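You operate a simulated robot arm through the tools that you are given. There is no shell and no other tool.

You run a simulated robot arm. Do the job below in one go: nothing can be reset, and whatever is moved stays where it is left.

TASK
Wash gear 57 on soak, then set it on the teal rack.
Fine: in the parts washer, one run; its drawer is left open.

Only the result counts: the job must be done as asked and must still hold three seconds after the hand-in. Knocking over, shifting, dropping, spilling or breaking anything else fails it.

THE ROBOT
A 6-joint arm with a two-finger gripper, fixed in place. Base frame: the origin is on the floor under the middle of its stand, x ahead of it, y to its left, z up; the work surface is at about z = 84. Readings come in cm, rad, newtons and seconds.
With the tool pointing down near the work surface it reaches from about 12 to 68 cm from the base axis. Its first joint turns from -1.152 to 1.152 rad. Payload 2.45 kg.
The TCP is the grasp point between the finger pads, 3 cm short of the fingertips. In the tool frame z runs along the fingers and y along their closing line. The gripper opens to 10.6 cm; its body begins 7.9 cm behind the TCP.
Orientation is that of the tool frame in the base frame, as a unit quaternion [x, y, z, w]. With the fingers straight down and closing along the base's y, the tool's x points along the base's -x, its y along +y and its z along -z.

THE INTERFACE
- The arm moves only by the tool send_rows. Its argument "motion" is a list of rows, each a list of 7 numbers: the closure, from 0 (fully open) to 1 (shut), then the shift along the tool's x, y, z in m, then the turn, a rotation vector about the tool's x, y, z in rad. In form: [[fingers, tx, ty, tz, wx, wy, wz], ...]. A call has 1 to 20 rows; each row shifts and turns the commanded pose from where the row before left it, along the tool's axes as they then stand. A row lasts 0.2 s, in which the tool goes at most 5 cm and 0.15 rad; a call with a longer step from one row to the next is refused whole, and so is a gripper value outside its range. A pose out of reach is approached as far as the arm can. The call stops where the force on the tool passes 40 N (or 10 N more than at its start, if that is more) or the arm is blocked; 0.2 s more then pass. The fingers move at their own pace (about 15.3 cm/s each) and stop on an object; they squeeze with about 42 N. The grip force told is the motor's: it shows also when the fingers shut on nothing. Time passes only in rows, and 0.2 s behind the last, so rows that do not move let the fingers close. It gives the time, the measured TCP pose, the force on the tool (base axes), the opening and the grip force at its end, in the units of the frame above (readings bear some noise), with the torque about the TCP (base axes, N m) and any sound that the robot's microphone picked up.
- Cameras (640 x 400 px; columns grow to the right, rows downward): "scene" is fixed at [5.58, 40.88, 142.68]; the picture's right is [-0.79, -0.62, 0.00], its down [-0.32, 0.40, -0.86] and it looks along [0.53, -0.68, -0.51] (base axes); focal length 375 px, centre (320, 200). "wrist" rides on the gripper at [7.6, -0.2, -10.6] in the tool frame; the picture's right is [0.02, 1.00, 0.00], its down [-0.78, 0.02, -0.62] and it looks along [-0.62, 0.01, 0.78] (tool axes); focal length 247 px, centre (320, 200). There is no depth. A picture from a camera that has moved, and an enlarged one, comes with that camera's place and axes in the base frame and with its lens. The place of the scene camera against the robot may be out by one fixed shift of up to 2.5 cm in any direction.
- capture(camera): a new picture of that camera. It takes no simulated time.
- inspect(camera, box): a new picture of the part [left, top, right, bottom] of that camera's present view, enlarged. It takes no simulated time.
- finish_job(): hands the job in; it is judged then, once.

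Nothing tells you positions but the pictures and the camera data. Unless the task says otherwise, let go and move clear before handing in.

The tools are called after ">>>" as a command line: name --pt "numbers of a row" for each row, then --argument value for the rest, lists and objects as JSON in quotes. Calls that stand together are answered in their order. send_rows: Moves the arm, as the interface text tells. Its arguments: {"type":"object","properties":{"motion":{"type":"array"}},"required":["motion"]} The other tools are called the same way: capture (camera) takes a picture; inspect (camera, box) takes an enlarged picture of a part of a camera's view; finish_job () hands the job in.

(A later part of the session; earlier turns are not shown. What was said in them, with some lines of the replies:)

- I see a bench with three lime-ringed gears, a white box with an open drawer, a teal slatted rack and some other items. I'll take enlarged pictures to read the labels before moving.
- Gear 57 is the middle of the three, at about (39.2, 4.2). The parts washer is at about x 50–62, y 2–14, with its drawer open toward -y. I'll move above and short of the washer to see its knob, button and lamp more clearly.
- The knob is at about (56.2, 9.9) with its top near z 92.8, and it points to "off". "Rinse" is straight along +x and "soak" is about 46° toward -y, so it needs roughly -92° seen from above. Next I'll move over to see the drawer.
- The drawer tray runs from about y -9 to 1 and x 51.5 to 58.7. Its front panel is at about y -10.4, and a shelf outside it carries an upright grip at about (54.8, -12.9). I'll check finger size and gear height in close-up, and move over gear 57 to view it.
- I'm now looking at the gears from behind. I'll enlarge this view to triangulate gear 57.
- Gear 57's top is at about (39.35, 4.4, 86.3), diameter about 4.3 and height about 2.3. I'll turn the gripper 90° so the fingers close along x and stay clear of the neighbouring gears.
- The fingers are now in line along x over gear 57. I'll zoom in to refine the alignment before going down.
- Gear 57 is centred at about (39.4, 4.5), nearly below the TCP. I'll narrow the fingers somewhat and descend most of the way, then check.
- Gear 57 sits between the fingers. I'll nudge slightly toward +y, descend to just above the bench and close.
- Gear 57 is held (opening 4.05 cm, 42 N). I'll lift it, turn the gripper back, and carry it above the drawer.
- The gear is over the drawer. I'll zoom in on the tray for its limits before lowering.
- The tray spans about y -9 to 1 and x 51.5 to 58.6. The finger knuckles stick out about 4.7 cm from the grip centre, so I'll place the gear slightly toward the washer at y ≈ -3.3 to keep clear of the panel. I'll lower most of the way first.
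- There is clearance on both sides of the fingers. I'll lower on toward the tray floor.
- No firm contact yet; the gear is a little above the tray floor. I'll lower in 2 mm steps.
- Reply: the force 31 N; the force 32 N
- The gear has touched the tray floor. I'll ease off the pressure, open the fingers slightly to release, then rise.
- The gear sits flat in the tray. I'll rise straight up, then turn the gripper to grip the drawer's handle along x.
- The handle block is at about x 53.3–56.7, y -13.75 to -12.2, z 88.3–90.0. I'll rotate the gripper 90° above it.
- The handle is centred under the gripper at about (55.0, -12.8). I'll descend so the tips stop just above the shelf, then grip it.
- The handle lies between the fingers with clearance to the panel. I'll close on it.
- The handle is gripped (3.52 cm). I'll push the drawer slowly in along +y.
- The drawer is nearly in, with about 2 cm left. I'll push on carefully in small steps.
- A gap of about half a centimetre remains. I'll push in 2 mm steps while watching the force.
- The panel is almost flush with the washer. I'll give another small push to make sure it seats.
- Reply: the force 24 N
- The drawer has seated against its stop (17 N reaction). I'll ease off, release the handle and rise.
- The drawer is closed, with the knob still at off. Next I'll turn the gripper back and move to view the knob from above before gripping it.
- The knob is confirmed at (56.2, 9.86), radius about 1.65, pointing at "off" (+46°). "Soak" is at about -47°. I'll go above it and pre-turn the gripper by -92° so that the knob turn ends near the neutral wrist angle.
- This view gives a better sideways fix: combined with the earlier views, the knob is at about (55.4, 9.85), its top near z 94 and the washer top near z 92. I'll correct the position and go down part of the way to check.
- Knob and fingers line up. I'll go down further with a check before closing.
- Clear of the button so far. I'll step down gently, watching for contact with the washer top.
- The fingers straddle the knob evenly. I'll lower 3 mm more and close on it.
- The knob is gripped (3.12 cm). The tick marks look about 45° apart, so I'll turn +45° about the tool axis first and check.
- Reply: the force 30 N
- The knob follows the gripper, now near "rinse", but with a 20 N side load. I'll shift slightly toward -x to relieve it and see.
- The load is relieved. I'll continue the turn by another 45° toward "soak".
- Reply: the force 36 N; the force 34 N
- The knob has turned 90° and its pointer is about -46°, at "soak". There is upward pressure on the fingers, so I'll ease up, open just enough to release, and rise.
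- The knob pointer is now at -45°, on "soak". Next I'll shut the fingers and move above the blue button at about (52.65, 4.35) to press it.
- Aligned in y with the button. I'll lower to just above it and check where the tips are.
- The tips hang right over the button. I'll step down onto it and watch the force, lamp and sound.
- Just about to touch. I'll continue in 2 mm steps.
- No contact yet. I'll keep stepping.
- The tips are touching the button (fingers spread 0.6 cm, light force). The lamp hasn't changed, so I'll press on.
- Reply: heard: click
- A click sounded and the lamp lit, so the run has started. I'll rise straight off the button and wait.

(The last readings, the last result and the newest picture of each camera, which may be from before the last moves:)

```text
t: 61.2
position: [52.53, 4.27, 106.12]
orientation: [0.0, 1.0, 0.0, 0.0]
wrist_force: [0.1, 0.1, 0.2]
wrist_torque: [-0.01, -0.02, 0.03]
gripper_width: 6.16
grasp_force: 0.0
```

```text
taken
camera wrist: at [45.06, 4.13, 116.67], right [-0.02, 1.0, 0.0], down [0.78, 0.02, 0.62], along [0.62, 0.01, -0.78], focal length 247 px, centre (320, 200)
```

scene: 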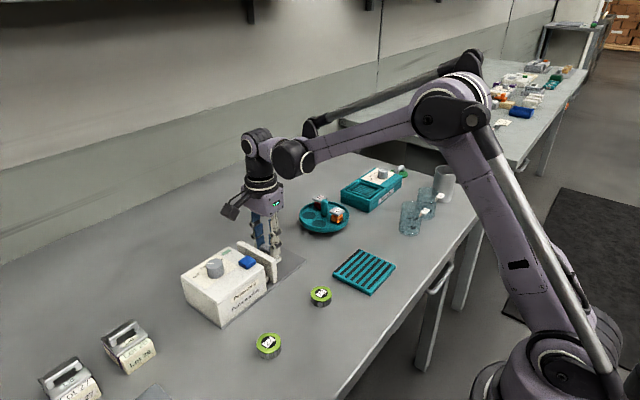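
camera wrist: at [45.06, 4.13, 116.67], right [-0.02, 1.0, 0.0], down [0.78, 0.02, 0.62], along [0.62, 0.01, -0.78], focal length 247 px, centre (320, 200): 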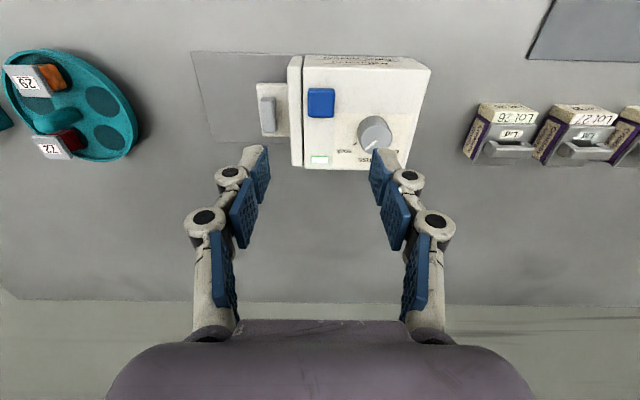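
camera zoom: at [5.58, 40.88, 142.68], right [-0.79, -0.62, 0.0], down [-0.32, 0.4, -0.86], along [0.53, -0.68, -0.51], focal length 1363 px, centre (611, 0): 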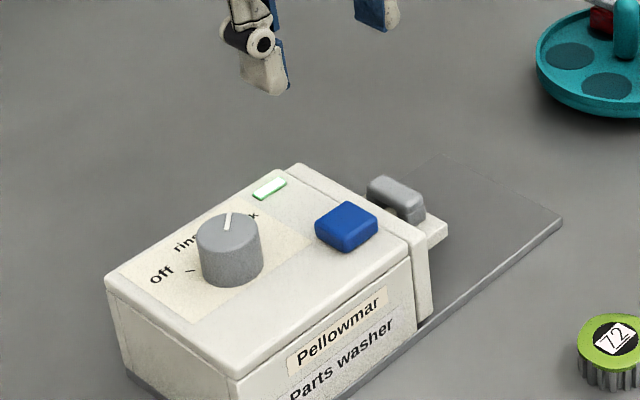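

The lamp is on and the run is going. While it runs I'll move above the drawer handle and turn the gripper, ready to open it.

>>> send_rows --pt "0.42 -0.012 -0.028 0 0 0 0" --pt "0.42 -0.012 -0.028 0 0 0 0" --pt "0.42 0 0 0.002 0 0 0.1428" --pt "0.42 0 0 0.002 0 0 0.1428" --pt "0.42 0 0 0.002 0 0 0.1428" --pt "0.42 0 0 0.002 0 0 0.1428" --pt "0.42 0 0 0.002 0 0 0.1428" --pt "0.42 0 0 0.002 0 0 0.1428" --pt "0.42 0 0 0.002 0 0 0.1428" --pt "0.42 0 0 0.002 0 0 0.1428" --pt "0.42 0 0 0.002 0 0 0.1428" --pt "0.42 0 0 0.002 0 0 0.1428" --pt "0.42 0 0 0.002 0 0 0.1428" --pt "0.42 0 0 0 0 0 0"

>>> capture --camera "wrist"

>>> inspect --camera "scene" --box '[170, 200, 310, 310]'

```text
t: 64.2
position: [54.93, -1.44, 103.76]
orientation: [0.707, 0.707, 0.001, 0.0]
wrist_force: [-0.2, -0.5, 0.9]
wrist_torque: [-0.02, -0.01, 0.0]
gripper_width: 6.15
grasp_force: 0.2
```

```text
taken
camera wrist: at [54.9, 6.32, 114.34], right [1.0, 0.02, 0.0], down [0.02, -0.78, 0.62], along [0.01, -0.62, -0.78], focal length 247 px, centre (320, 200)
```

wrist: 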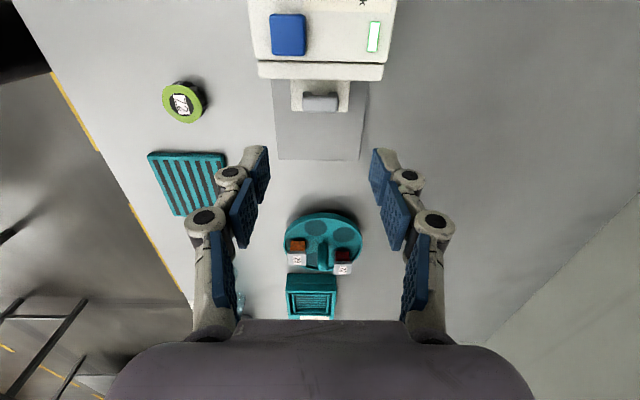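

```text
3.64 times, centred on (240, 255) of scene
camera zoom: at [5.58, 40.88, 142.68], right [-0.79, -0.62, 0.0], down [-0.32, 0.4, -0.86], along [0.53, -0.68, -0.51], focal length 1363 px, centre (611, 0)
```

zoom: 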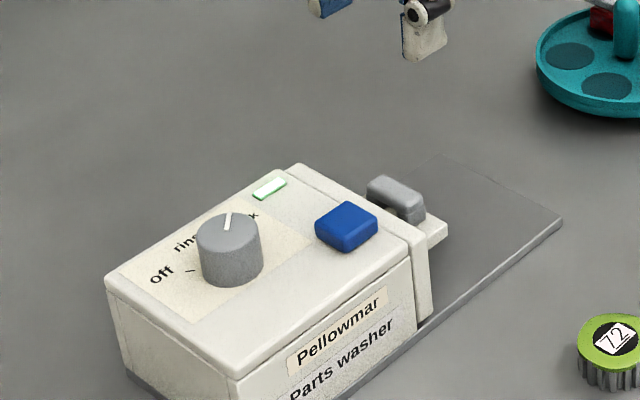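

The lamp is still lit. I'll hold still and wait for the run to end.

>>> send_rows --pt "0.42 0 0 0 0 0 0" --pt "0.42 0 0 0 0 0 0" --pt "0.42 0 0 0 0 0 0" --pt "0.42 0 0 0 0 0 0" --pt "0.42 0 0 0 0 0 0" --pt "0.42 0 0 0 0 0 0" --pt "0.42 0 0 0 0 0 0" --pt "0.42 0 0 0 0 0 0" --pt "0.42 0 0 0 0 0 0" --pt "0.42 0 0 0 0 0 0" --pt "0.42 0 0 0 0 0 0" --pt "0.42 0 0 0 0 0 0" --pt "0.42 0 0 0 0 0 0" --pt "0.42 0 0 0 0 0 0" --pt "0.42 0 0 0 0 0 0" --pt "0.42 0 0 0 0 0 0" --pt "0.42 0 0 0 0 0 0" --pt "0.42 0 0 0 0 0 0" --pt "0.42 0 0 0 0 0 0" --pt "0.42 0 0 0 0 0 0"

>>> inspect --camera "wrist" --box '[240, 0, 400, 100]'

```text
t: 68.4
position: [54.99, -1.38, 103.88]
orientation: [0.706, 0.708, 0.0, 0.0]
wrist_force: [0.1, -0.6, 0.9]
wrist_torque: [0.01, -0.02, 0.0]
gripper_width: 6.17
grasp_force: 0.0
```

```text
4.00 times, centred on (320, 50) of wrist
camera zoom: at [54.88, 6.32, 114.36], right [1.0, 0.02, 0.0], down [0.02, -0.78, 0.62], along [0.02, -0.62, -0.78], focal length 988 px, centre (320, 800)
```

zoom: 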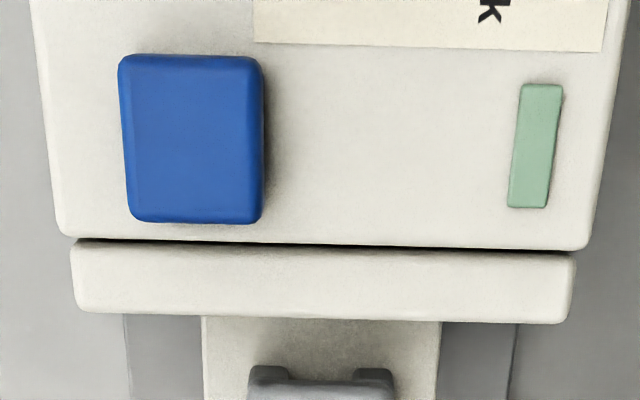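

The lamp has gone out. I'll wait a little longer to make sure it stays off and isn't just blinking.

>>> send_rows --pt "0.42 0 0 0 0 0 0" --pt "0.42 0 0 0 0 0 0" --pt "0.42 0 0 0 0 0 0" --pt "0.42 0 0 0 0 0 0" --pt "0.42 0 0 0 0 0 0" --pt "0.42 0 0 0 0 0 0"

>>> inspect --camera "scene" --box '[170, 200, 310, 310]'

>>> inspect --camera "wrist" --box '[240, 40, 400, 140]'

```text
t: 69.8
position: [55.05, -1.48, 103.7]
orientation: [0.707, 0.708, 0.0, 0.0]
wrist_force: [0.9, 0.5, 0.2]
wrist_torque: [-0.02, 0.01, 0.02]
gripper_width: 6.15
grasp_force: 0.0
```

```text
3.64 times, centred on (240, 255) of scene
camera zoom: at [5.58, 40.88, 142.68], right [-0.79, -0.62, 0.0], down [-0.32, 0.4, -0.86], along [0.53, -0.68, -0.51], focal length 1363 px, centre (611, 0)
```

zoom: 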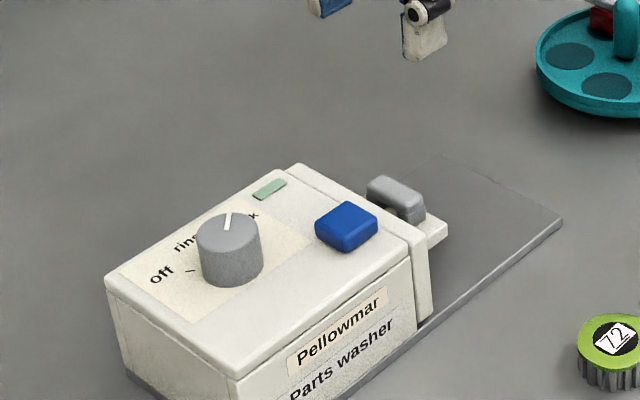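

```text
4.00 times, centred on (320, 90) of wrist
camera zoom: at [54.88, 6.31, 114.36], right [1.0, 0.02, 0.0], down [0.02, -0.78, 0.62], along [0.02, -0.62, -0.78], focal length 988 px, centre (320, 640)
```

zoom: 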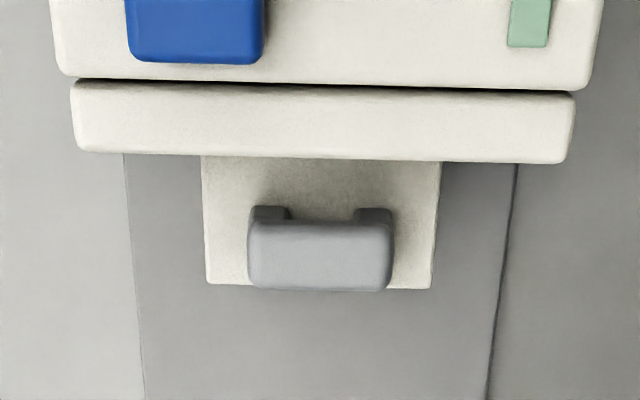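

The run is over. I'll go down onto the handle as before and grip it.

>>> send_rows --pt "0.42 0 0 0.03 0 0 0" --pt "0.42 0 0 0.03 0 0 0" --pt "0.42 0 0 0.03 0 0 0" --pt "0.42 0 0 0.019 0 0 0" --pt "0.42 0 0 0.009 0 0 0" --pt "0.42 0 0 0 0 0 0"

>>> capture --camera "wrist"

```text
t: 71.2
position: [55.11, -1.57, 91.98]
orientation: [0.707, 0.708, 0.0, 0.0]
wrist_force: [0.3, -0.1, 0.3]
wrist_torque: [0.01, -0.03, -0.02]
gripper_width: 6.1
grasp_force: 0.0
```

```text
taken
camera wrist: at [54.94, 6.2, 102.53], right [1.0, 0.02, 0.0], down [0.02, -0.78, 0.62], along [0.02, -0.62, -0.78], focal length 247 px, centre (320, 200)
```

wrist: 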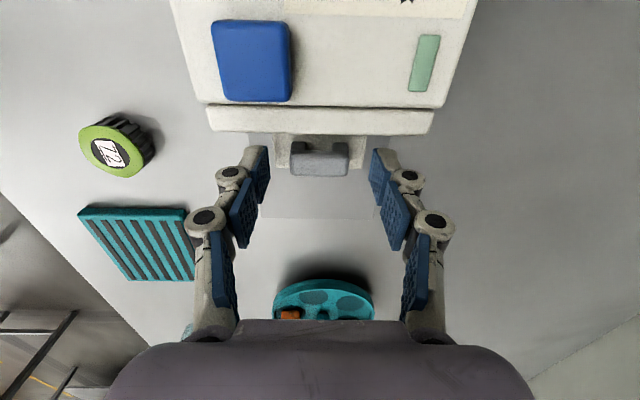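

The handle is between the fingers again. I'll close on it.

>>> send_rows --pt "0.45 0 0 0.001 0 0 0" --pt "0.6 0 0 0 0 0 0" --pt "0.75 0 0 0 0 0 0" --pt "0.85 0 0 0 0 0 0" --pt "0.85 0 0 0 0 0 0"

```text
t: 72.4
position: [54.95, -1.51, 91.89]
orientation: [0.706, 0.708, -0.001, 0.0]
wrist_force: [-5.2, -0.1, 2.0]
wrist_torque: [-0.01, 0.21, -0.07]
gripper_width: 3.49
grasp_force: 45.1
```

Gripped (3.49 cm). I'll pull the drawer open slowly along -y.

>>> send_rows --pt "0.85 -0.003 0 0 0 0 0" --pt "0.85 -0.005 0 0 0 0 0" --pt "0.85 -0.008 0 0 0 0 0" --pt "0.85 -0.01 0 0 0 0 0" --pt "0.85 -0.01 0 0 0 0 0" --pt "0.85 -0.01 0 0 0 0 0" --pt "0.85 -0.01 0 0 0 0 0" --pt "0.85 -0.01 0 0 0 0 0" --pt "0.85 -0.01 0 0 0 0 0" --pt "0.85 -0.01 0 0 0 0 0" --pt "0.85 -0.008 0 0 0 0 0" --pt "0.85 -0.006 0 0 0 0 0" --pt "0.85 -0.004 0 0 0 0 0" --pt "0.85 0 0 0 0 0 0"

>>> capture --camera "wrist"

>>> inspect --camera "scene" --box '[180, 190, 340, 310]'

```text
t: 75.4
position: [55.02, -11.84, 91.87]
orientation: [0.706, 0.708, 0.0, 0.0]
wrist_force: [-5.1, 0.0, 18.6]
wrist_torque: [0.17, 0.22, -0.03]
gripper_width: 3.51
grasp_force: 45.5
```

```text
taken
camera wrist: at [54.88, -4.17, 102.51], right [1.0, 0.02, 0.0], down [0.02, -0.78, 0.62], along [0.02, -0.62, -0.78], focal length 247 px, centre (320, 200)
```

wrist: 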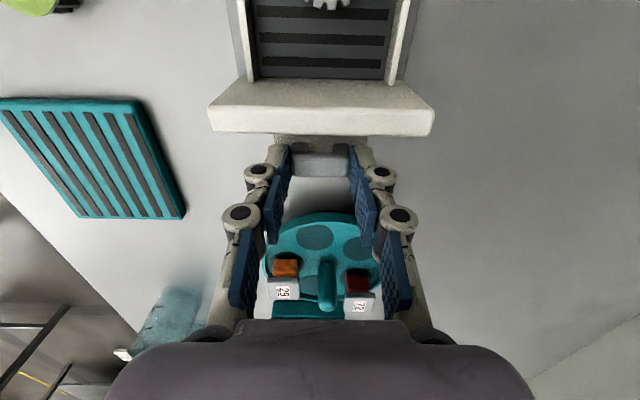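

```text
3.33 times, centred on (260, 250) of scene
camera zoom: at [5.54, 40.89, 142.68], right [-0.79, -0.62, 0.0], down [-0.31, 0.4, -0.86], along [0.53, -0.68, -0.51], focal length 1249 px, centre (520, 33)
```

zoom: 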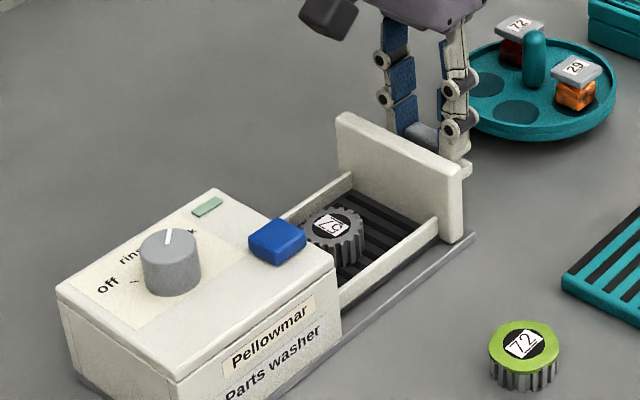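

The drawer is coming open and gear 57 now shows clean metal, with the green coat gone. I'll pull the last centimetre to bring it back to its original open position.

>>> send_rows --pt "0.85 -0.004 0 -0.001 0 0 0" --pt "0.85 -0.004 0 0 0 0 0" --pt "0.85 -0.002 0 0 0 0 0" --pt "0.85 0 0 0 0 0 0"

>>> inspect --camera "scene" --box '[200, 190, 340, 300]'

```text
t: 76.4
position: [54.93, -12.92, 91.96]
orientation: [0.706, 0.708, 0.0, 0.001]
wrist_force: [-5.8, -2.2, -15.4]
wrist_torque: [0.05, -0.04, 0.01]
gripper_width: 3.51
grasp_force: 44.6
```

```text
3.64 times, centred on (270, 245) of scene
camera zoom: at [5.59, 40.87, 142.68], right [-0.79, -0.62, 0.0], down [-0.32, 0.4, -0.86], along [0.53, -0.68, -0.51], focal length 1363 px, centre (502, 36)
```

zoom: 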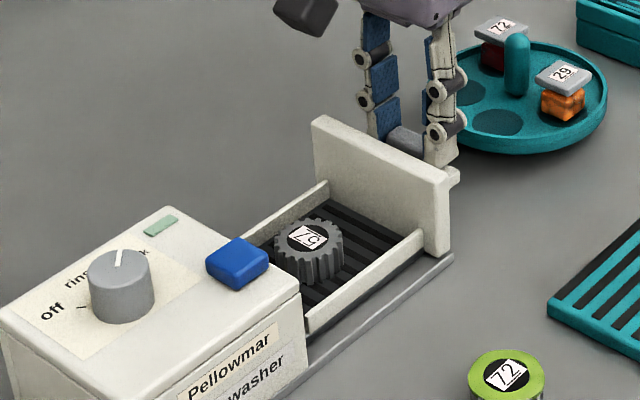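

The drawer is back at its original open position. I'll release the handle and rise.

>>> send_rows --pt "0.85 0 0 0.0005 0 0 0" --pt "0.65 0 0 0 0 0 0" --pt "0.45 0 0 0 0 0 0" --pt "0.42 0 0 0 0 0 0" --pt "0.42 0 0 -0.02 0 0 0" --pt "0.42 0 0 -0.03 0 0 0" --pt "0.42 0 0 -0.04 0 0 0" --pt "0.42 0 0 -0.03 0 0 0" --pt "0.42 0 0 0 0 0 0"

>>> capture --camera "scene"

>>> capture --camera "wrist"

```text
t: 78.4
position: [55.13, -12.9, 103.89]
orientation: [0.706, 0.708, 0.0, 0.0]
wrist_force: [-0.1, 0.3, -1.0]
wrist_torque: [0.0, 0.0, 0.0]
gripper_width: 6.17
grasp_force: 0.1
```

```text
taken
```

scene: 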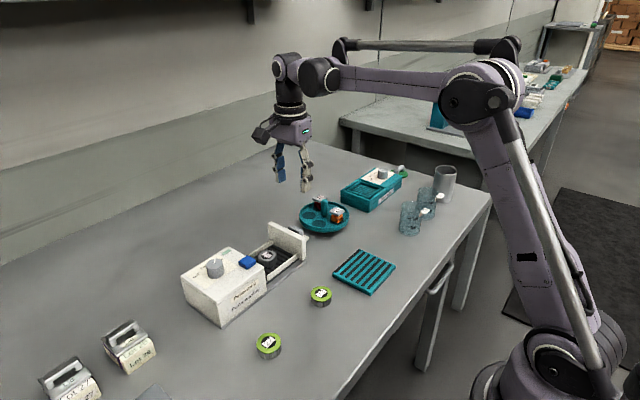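

```text
taken
camera wrist: at [55.03, -5.18, 114.48], right [1.0, 0.02, 0.0], down [0.02, -0.78, 0.62], along [0.02, -0.62, -0.78], focal length 247 px, centre (320, 200)
```

wrist: 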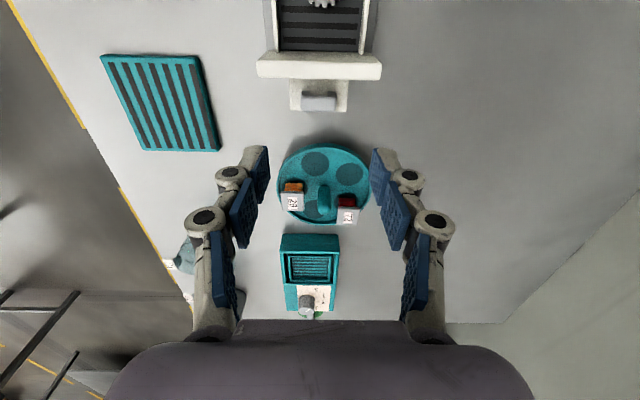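

I'll turn the gripper back and move above the tray to look at the gear.

>>> send_rows --pt "0.42 0 0 0 0 0 -0.1428" --pt "0.42 0 0 0 0 0 -0.1428" --pt "0.42 0 0 0 0 0 -0.1428" --pt "0.42 0 0 0 0 0 -0.1428" --pt "0.42 0 0 0 0 0 -0.1428" --pt "0.42 0 0 0 0 0 -0.1428" --pt "0.42 0 0 0 0 0 -0.1428" --pt "0.42 0 0 0 0 0 -0.1428" --pt "0.42 0 0 0 0 0 -0.1428" --pt "0.42 0 0 0 0 0 -0.1428" --pt "0.42 0 0 0 0 0 -0.1428" --pt "0.42 0.015 0.032 0 0 0 0" --pt "0.42 0.015 0.032 0 0 0 0" --pt "0.42 0.01 0.032 0 0 0 0" --pt "0.42 0 0 0 0 0 0"

>>> capture --camera "wrist"

>>> inspect --camera "wrist" --box '[220, 70, 420, 195]'

>>> inspect --camera "scene" --box '[220, 210, 320, 290]'

```text
t: 81.6
position: [51.05, -3.24, 103.78]
orientation: [-0.001, 1.0, 0.0, 0.0]
wrist_force: [0.6, 0.2, -0.4]
wrist_torque: [0.0, 0.01, 0.03]
gripper_width: 6.16
grasp_force: 0.1
```

```text
taken
camera wrist: at [43.45, -3.36, 114.4], right [-0.02, 1.0, 0.0], down [0.78, 0.02, 0.62], along [0.62, 0.01, -0.78], focal length 247 px, centre (320, 200)
```

wrist: 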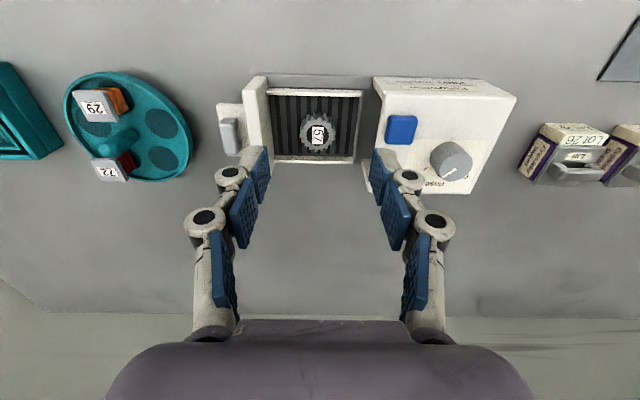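

```text
3.20 times, centred on (320, 132) of wrist
camera zoom: at [43.45, -3.36, 114.4], right [-0.02, 1.0, 0.0], down [0.78, 0.02, 0.62], along [0.62, 0.01, -0.78], focal length 790 px, centre (320, 416)
```

zoom: 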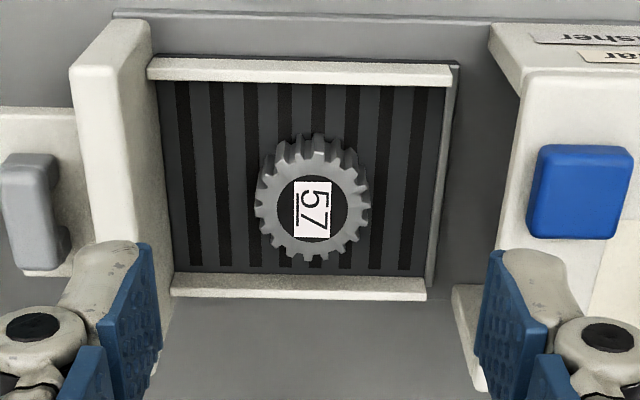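

```text
5.00 times, centred on (270, 250) of scene
camera zoom: at [5.58, 40.88, 142.68], right [-0.79, -0.62, 0.0], down [-0.32, 0.4, -0.86], along [0.53, -0.68, -0.51], focal length 1874 px, centre (570, -50)
```

zoom: 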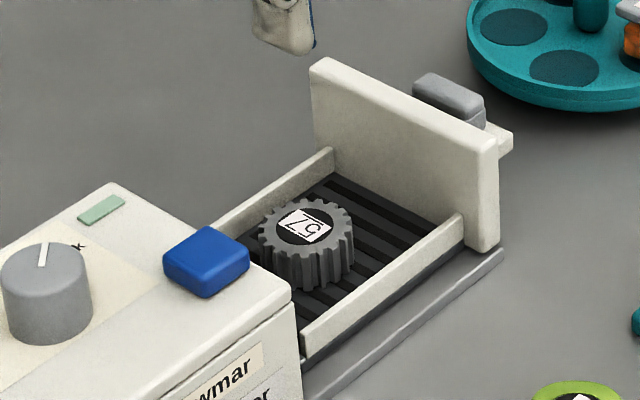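

Gear 57 is clean and at about (55.0, -3.55) in the tray. I'll set the finger opening to about 5 cm, move over it and descend partway.

>>> send_rows --pt "0.53 -0.02 -0.0015 0 0 0 0" --pt "0.53 -0.0195 -0.0015 0 0 0 0" --pt "0.53 0 0 0.03 0 0 0" --pt "0.53 0 0 0.03 0 0 0" --pt "0.53 0 0 0.03 0 0 0" --pt "0.53 0 0 0.02 0 0 0" --pt "0.53 0 0 0 0 0 0"

>>> capture --camera "wrist"

>>> inspect --camera "scene" --box '[220, 190, 320, 290]'

```text
t: 83.2
position: [54.85, -3.44, 92.94]
orientation: [-0.001, 1.0, 0.001, 0.0]
wrist_force: [-0.6, 1.0, 1.4]
wrist_torque: [0.01, 0.01, 0.0]
gripper_width: 5.0
grasp_force: 0.1
```

```text
taken
camera wrist: at [47.37, -3.63, 103.48], right [-0.02, 1.0, 0.0], down [0.78, 0.02, 0.62], along [0.62, 0.01, -0.78], focal length 247 px, centre (320, 200)
```

wrist: 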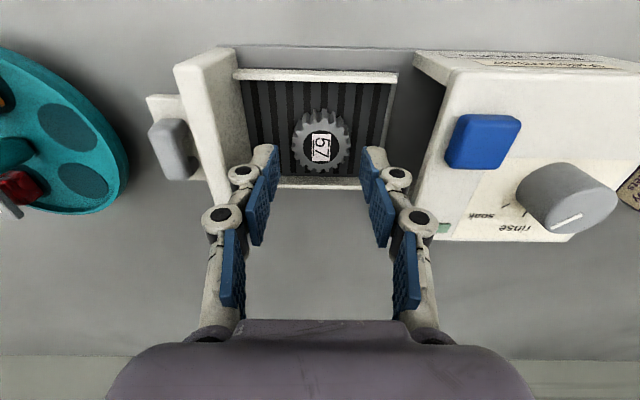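

```text
4.00 times, centred on (270, 240) of scene
camera zoom: at [5.58, 40.88, 142.68], right [-0.79, -0.62, 0.0], down [-0.32, 0.4, -0.86], along [0.53, -0.68, -0.51], focal length 1499 px, centre (520, 40)
```

zoom: 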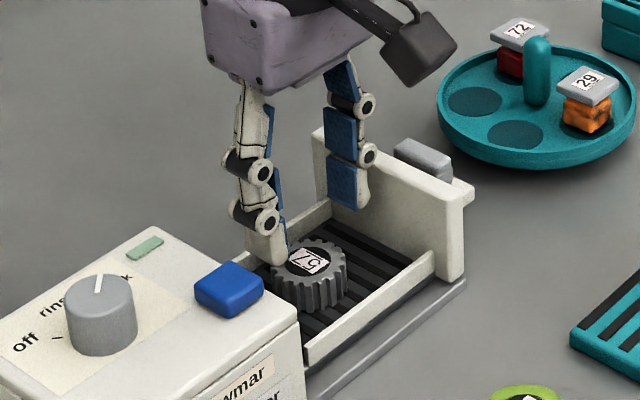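

The gear is centred between the fingers. I'll descend to grasp depth and close.

>>> send_rows --pt "0.53 0.002 0 0.015 0 0 0" --pt "0.53 0 0 0.012 0 0 0" --pt "0.53 0 0 0.01 0 0 0" --pt "0.53 0 0 0 0 0 0" --pt "0.65 0 0 0 0 0 0" --pt "0.75 0 0 0 0 0 0" --pt "0.8 0 0 0 0 0 0" --pt "0.8 0 0 0 0 0 0"

>>> capture --camera "wrist"

>>> inspect --camera "scene" --box '[220, 190, 320, 290]'

```text
t: 85.0
position: [54.78, -3.43, 89.23]
orientation: [0.0, 1.0, 0.0, 0.0]
wrist_force: [0.0, 0.3, -0.8]
wrist_torque: [0.04, 0.02, 0.0]
gripper_width: 4.06
grasp_force: 42.0
```

```text
taken
camera wrist: at [47.16, -3.53, 99.76], right [-0.02, 1.0, 0.0], down [0.78, 0.02, 0.62], along [0.62, 0.01, -0.78], focal length 247 px, centre (320, 200)
```

wrist: 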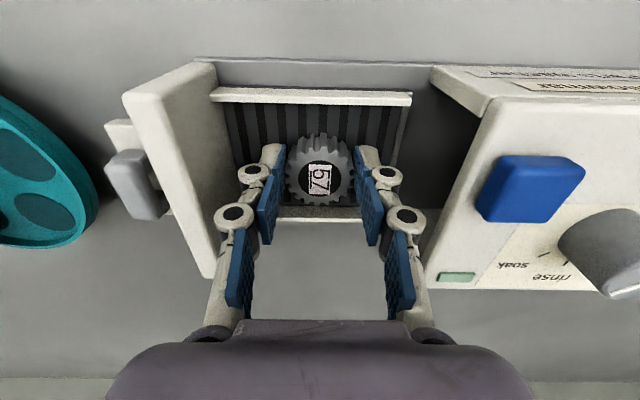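

```text
4.00 times, centred on (270, 240) of scene
camera zoom: at [5.58, 40.88, 142.68], right [-0.79, -0.62, 0.0], down [-0.32, 0.4, -0.86], along [0.53, -0.68, -0.51], focal length 1499 px, centre (520, 40)
```

zoom: 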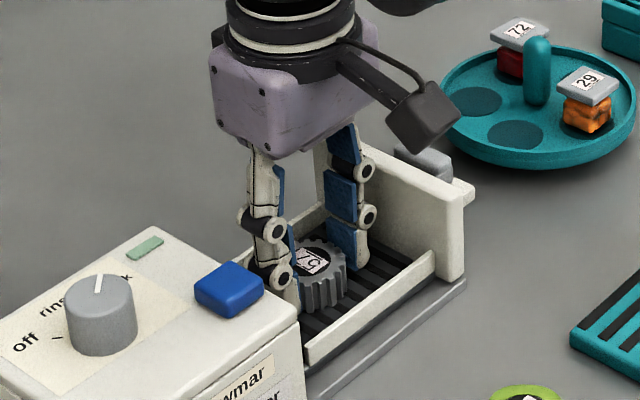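

Gear 57 is held firmly (4.06 cm). I'll lift it clear and carry it above the teal rack at about (37.4, -15.1).

>>> send_rows --pt "0.8 0 0 -0.01 0 0 0" --pt "0.8 0 0 -0.025 0 0 0" --pt "0.8 0 0 -0.035 0 0 0" --pt "0.8 0 0 -0.035 0 0 0" --pt "0.8 0 0 -0.025 0 0 0" --pt "0.8 0.029 -0.0195 0 0 0 0" --pt "0.8 0.029 -0.0195 0 0 0 0" --pt "0.8 0.029 -0.0195 0 0 0 0" --pt "0.8 0.029 -0.0195 0 0 0 0" --pt "0.8 0.029 -0.0195 0 0 0 0" --pt "0.8 0.029 -0.0195 0 0 0 0" --pt "0.8 0 0 0 0 0 0"

>>> capture --camera "wrist"

>>> capture --camera "scene"

```text
t: 87.6
position: [37.38, -15.23, 102.44]
orientation: [-0.001, 1.0, 0.0, -0.001]
wrist_force: [0.4, -0.4, -0.8]
wrist_torque: [0.02, 0.03, 0.03]
gripper_width: 4.06
grasp_force: 42.2
```

```text
taken
camera wrist: at [29.84, -15.41, 113.03], right [-0.02, 1.0, 0.0], down [0.78, 0.02, 0.62], along [0.62, 0.01, -0.78], focal length 247 px, centre (320, 200)
```

wrist: 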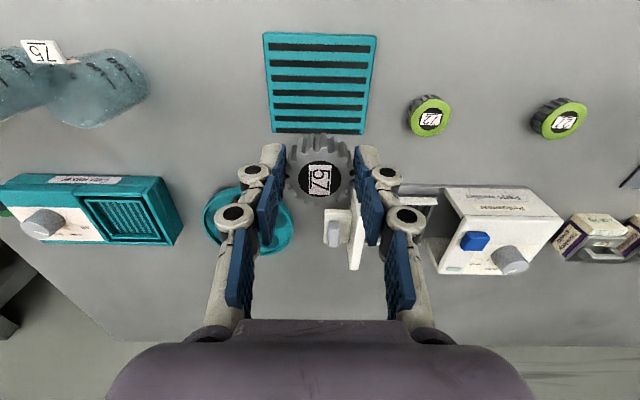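

```text
taken
```

scene: 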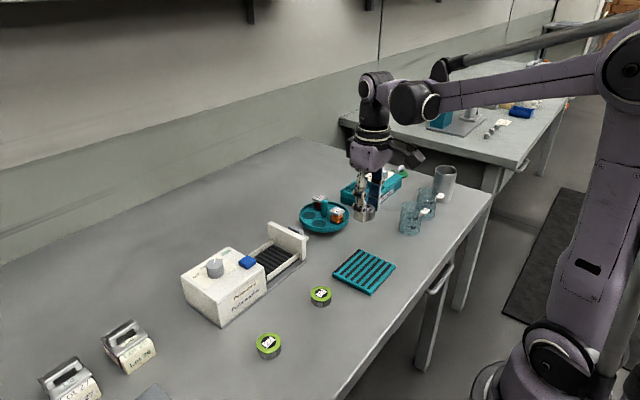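

The rack is centred at about (37.2, -15.45), so a small correction is needed. I'll lower most of the way and then check.

>>> send_rows --pt "0.8 0.002 -0.002 0.02 0 0 0" --pt "0.8 0 0 0.03 0 0 0" --pt "0.8 0 0 0.03 0 0 0" --pt "0.8 0 0 0.025 0 0 0" --pt "0.8 0 0 0.015 0 0 0" --pt "0.8 0 0 0 0 0 0"

>>> capture --camera "wrist"

>>> inspect --camera "scene" --box '[300, 200, 440, 310]'

```text
t: 89.0
position: [36.98, -15.4, 90.26]
orientation: [-0.001, 1.0, 0.0, 0.001]
wrist_force: [0.3, 0.2, -0.8]
wrist_torque: [0.03, 0.02, 0.02]
gripper_width: 4.07
grasp_force: 41.7
```

```text
taken
camera wrist: at [29.47, -15.5, 100.88], right [-0.02, 1.0, 0.0], down [0.78, 0.02, 0.62], along [0.62, 0.01, -0.78], focal length 247 px, centre (320, 200)
```

wrist: 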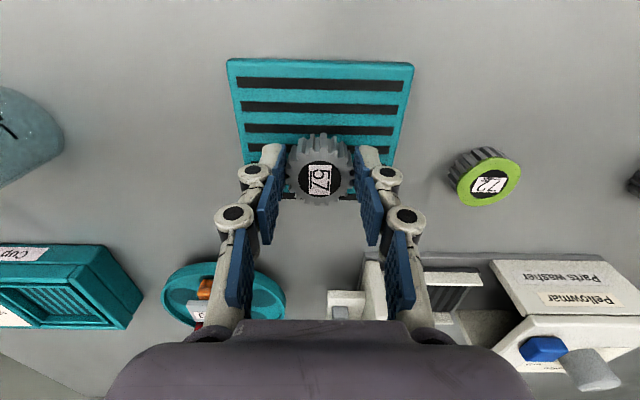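

```text
3.64 times, centred on (370, 255) of scene
camera zoom: at [5.58, 40.88, 142.68], right [-0.79, -0.62, 0.0], down [-0.32, 0.4, -0.86], along [0.53, -0.68, -0.51], focal length 1363 px, centre (138, 0)
```

zoom: 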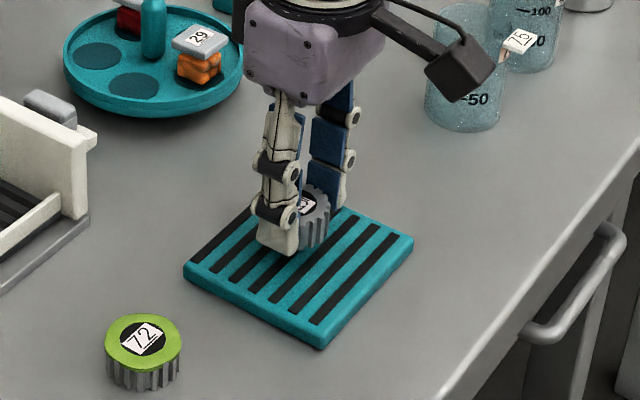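

The gear is about 1 cm above the middle of the rack. I'll lower in small steps until it touches.

>>> send_rows --pt "0.8 0 0 0.004 0 0 0" --pt "0.8 0 0 0.002 0 0 0" --pt "0.8 0 0 0 0 0 0"

>>> send_rows --pt "0.8 0 0 0.002 0 0 0" --pt "0.8 0 0 0 0 0 0"

>>> inspect --camera "scene" --box '[320, 220, 420, 300]'

```text
t: 89.8
position: [37.23, -15.52, 89.68]
orientation: [-0.001, 1.0, 0.0, 0.0]
wrist_force: [-0.1, -0.1, -1.8]
wrist_torque: [0.02, 0.0, -0.01]
gripper_width: 4.04
grasp_force: 41.6
```

```text
t: 90.4
position: [37.27, -15.57, 89.4]
orientation: [-0.001, 1.0, 0.0, 0.0]
wrist_force: [-0.2, -0.2, -2.0]
wrist_torque: [0.04, 0.03, 0.02]
gripper_width: 4.07
grasp_force: 42.3
```

```text
5.00 times, centred on (370, 260) of scene
camera zoom: at [5.58, 40.88, 142.68], right [-0.79, -0.62, 0.0], down [-0.32, 0.4, -0.86], along [0.53, -0.68, -0.51], focal length 1874 px, centre (70, -100)
```

zoom: 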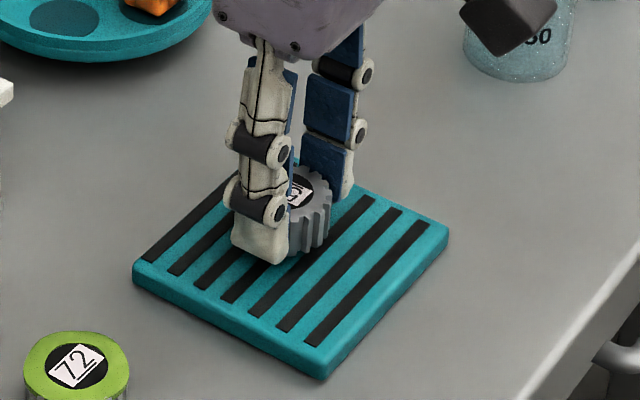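

No contact yet. I'll continue in 2 mm steps.

>>> send_rows --pt "0.8 0 0 0.002 0 0 0" --pt "0.8 0 0 0 0 0 0"

>>> send_rows --pt "0.8 0 0 0.0015 0 0 0" --pt "0.8 0 0 0 0 0 0"

```text
t: 91.0
position: [37.07, -15.51, 89.26]
orientation: [0.0, 1.0, 0.0, 0.0]
wrist_force: [0.1, -0.4, -0.8]
wrist_torque: [0.01, 0.03, -0.02]
gripper_width: 4.07
grasp_force: 42.5
```

```text
t: 91.6
position: [37.12, -15.55, 89.11]
orientation: [-0.001, 1.0, 0.001, 0.0]
wrist_force: [-0.2, -0.5, -0.9]
wrist_torque: [0.0, 0.0, 0.01]
gripper_width: 4.08
grasp_force: 42.5
```

Still hanging free. I'll keep going down in small steps.

>>> send_rows --pt "0.8 0 0 0.0015 0 0 0" --pt "0.8 0 0 0 0 0 0"

>>> send_rows --pt "0.8 0 0 0.0015 0 0 0" --pt "0.8 0 0 0 0 0 0"

>>> inspect --camera "scene" --box '[320, 220, 420, 300]'

```text
t: 92.2
position: [37.19, -15.51, 89.06]
orientation: [0.0, 1.0, 0.001, 0.0]
wrist_force: [0.4, -0.1, -1.4]
wrist_torque: [-0.01, 0.01, 0.03]
gripper_width: 4.07
grasp_force: 41.7
```

```text
t: 92.8
position: [37.25, -15.34, 88.8]
orientation: [-0.001, 1.0, 0.001, -0.001]
wrist_force: [0.2, 0.2, -1.9]
wrist_torque: [0.02, -0.04, 0.03]
gripper_width: 4.06
grasp_force: 42.3
```

```text
5.00 times, centred on (370, 260) of scene
camera zoom: at [5.58, 40.88, 142.68], right [-0.79, -0.62, 0.0], down [-0.32, 0.4, -0.86], along [0.53, -0.68, -0.51], focal length 1874 px, centre (70, -100)
```

zoom: 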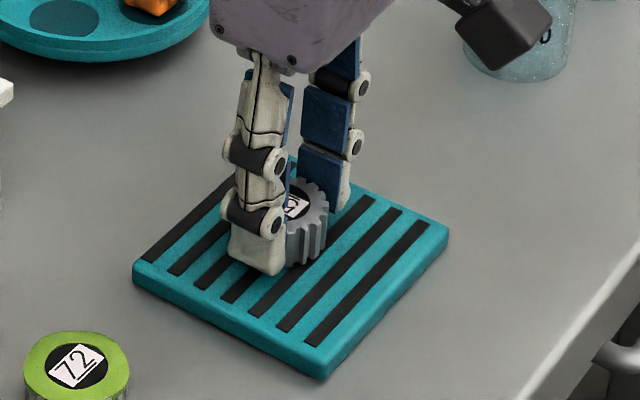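

>>> send_rows --pt "0.8 0 0 0.0015 0 0 0" --pt "0.8 0 0 0 0 0 0"

>>> send_rows --pt "0.8 0 0 0.0015 0 0 0" --pt "0.8 0 0 0 0 0 0"

```text
t: 93.4
position: [37.17, -15.51, 88.81]
orientation: [0.0, 1.0, -0.001, 0.0]
wrist_force: [0.3, -1.0, 23.0]
wrist_torque: [-0.05, -0.12, 0.03]
gripper_width: 4.06
grasp_force: 41.8
```

```text
t: 94.0
position: [37.2, -15.45, 88.54]
orientation: [-0.001, 1.0, 0.0, 0.001]
wrist_force: [-0.1, 0.3, 31.5]
wrist_torque: [0.02, -0.14, 0.0]
gripper_width: 4.04
grasp_force: 41.7
```

The gear has touched the rack. I'll ease the pressure, open the fingers and rise straight up.

>>> send_rows --pt "0.8 0 0 -0.0015 0 0 0" --pt "0.62 0 0 0 0 0 0" --pt "0.55 0 0 0 0 0 0" --pt "0.45 0 0 0 0 0 0" --pt "0.45 0 0 0 0 0 0"

>>> inspect --camera "scene" --box '[320, 220, 420, 300]'

>>> capture --camera "wrist"

```text
t: 95.2
position: [37.18, -15.48, 88.61]
orientation: [-0.001, 1.0, 0.0, 0.0]
wrist_force: [0.0, 0.0, -0.6]
wrist_torque: [0.0, -0.01, -0.01]
gripper_width: 5.83
grasp_force: 0.1
```

```text
5.00 times, centred on (370, 260) of scene
camera zoom: at [5.58, 40.88, 142.68], right [-0.79, -0.62, 0.0], down [-0.32, 0.4, -0.86], along [0.53, -0.68, -0.51], focal length 1874 px, centre (70, -100)
```

zoom: 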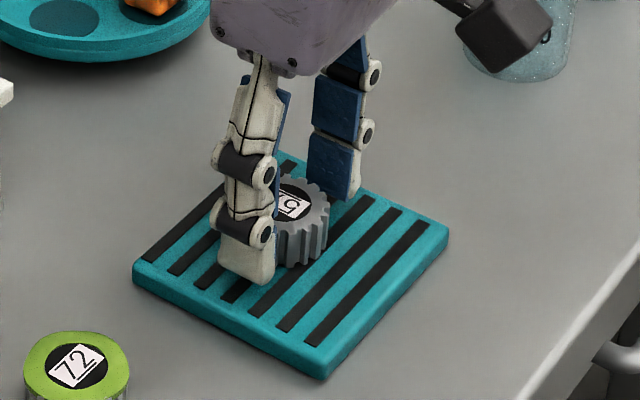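

```text
taken
camera wrist: at [29.65, -15.59, 99.28], right [-0.02, 1.0, 0.0], down [0.78, 0.02, 0.62], along [0.62, 0.01, -0.78], focal length 247 px, centre (320, 200)
```

wrist: 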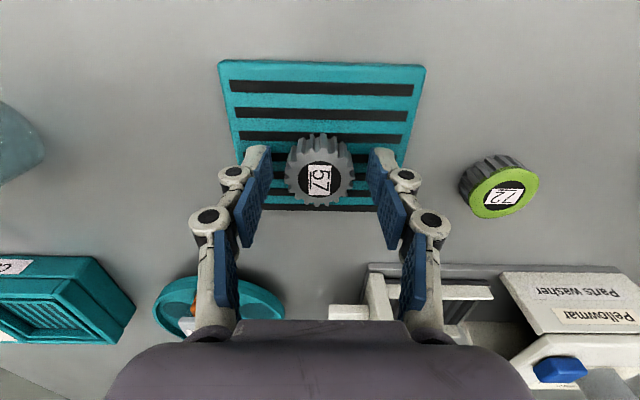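

The gear is standing on the rack and the fingers are free of it. I'll rise clear and look everything over.

>>> send_rows --pt "0.45 0 0 -0.01 0 0 0" --pt "0.45 0 0 -0.03 0 0 0" --pt "0.45 0 0 -0.04 0 0 0" --pt "0.45 0 0 -0.04 0 0 0" --pt "0.45 0 0 -0.04 0 0 0" --pt "0.45 0 0 -0.03 0 0 0" --pt "0.45 0 0 0 0 0 0"

>>> capture --camera "scene"

>>> inspect --camera "scene" --box '[170, 200, 410, 360]'

>>> capture --camera "wrist"

```text
t: 96.8
position: [37.2, -15.38, 107.75]
orientation: [-0.001, 1.0, 0.001, 0.001]
wrist_force: [0.5, -0.4, 0.9]
wrist_torque: [0.01, -0.02, 0.03]
gripper_width: 5.83
grasp_force: 0.1
```

```text
taken
```

scene: 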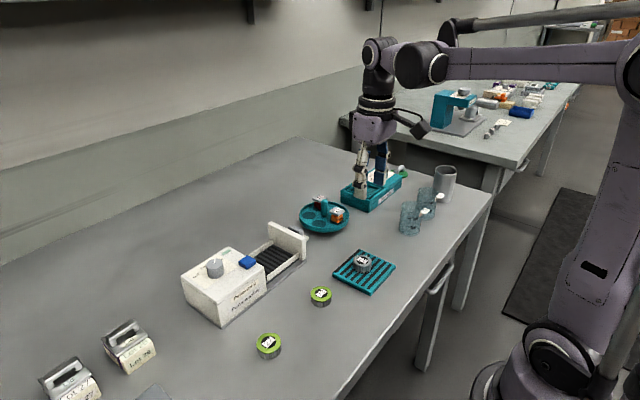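

```text
2.50 times, centred on (290, 280) of scene
camera zoom: at [5.58, 40.88, 142.68], right [-0.79, -0.62, 0.0], down [-0.32, 0.4, -0.86], along [0.53, -0.68, -0.51], focal length 937 px, centre (395, 0)
```

zoom: 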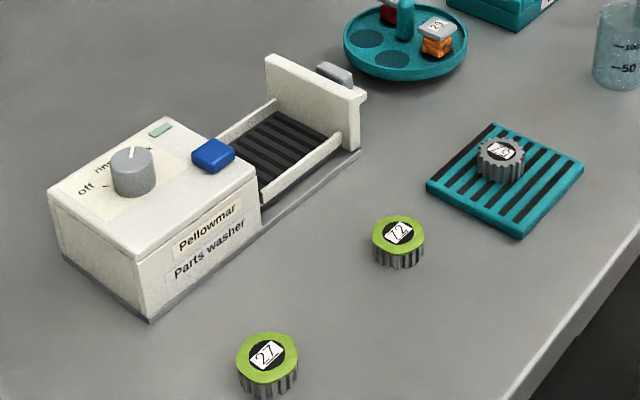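

```text
taken
camera wrist: at [29.63, -15.57, 118.34], right [-0.02, 1.0, 0.0], down [0.78, 0.02, 0.62], along [0.62, 0.01, -0.78], focal length 247 px, centre (320, 200)
```

wrist: 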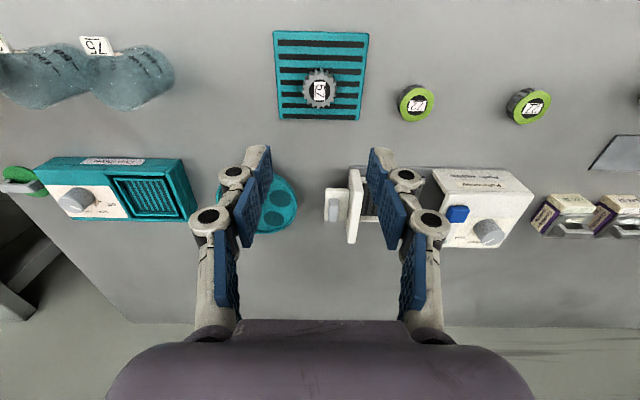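

Gear 57 is clean and standing on the teal rack. The drawer is open and empty, the lamp is off, and nothing else has moved. I'm handing the job in.

>>> finish_job

```text
The job is handed in.
```

Gear 57 was washed on soak in the parts washer, in a single run, and is now standing near the middle of the teal rack. I've handed the job in, but no verdict came back.

- **Wash:** I turned the knob from "off" to "soak" and pressed the blue button once. It clicked, the lamp came on and later went out, and the gear came out as bare metal with its green coating gone.
- **Drawer:** it is open and empty, back at about its original position. The knob is still on "soak".
- **Everything else:** in the final pictures gears 27 and 72 and the other items look undisturbed. The gripper is empty and clear of the rack.
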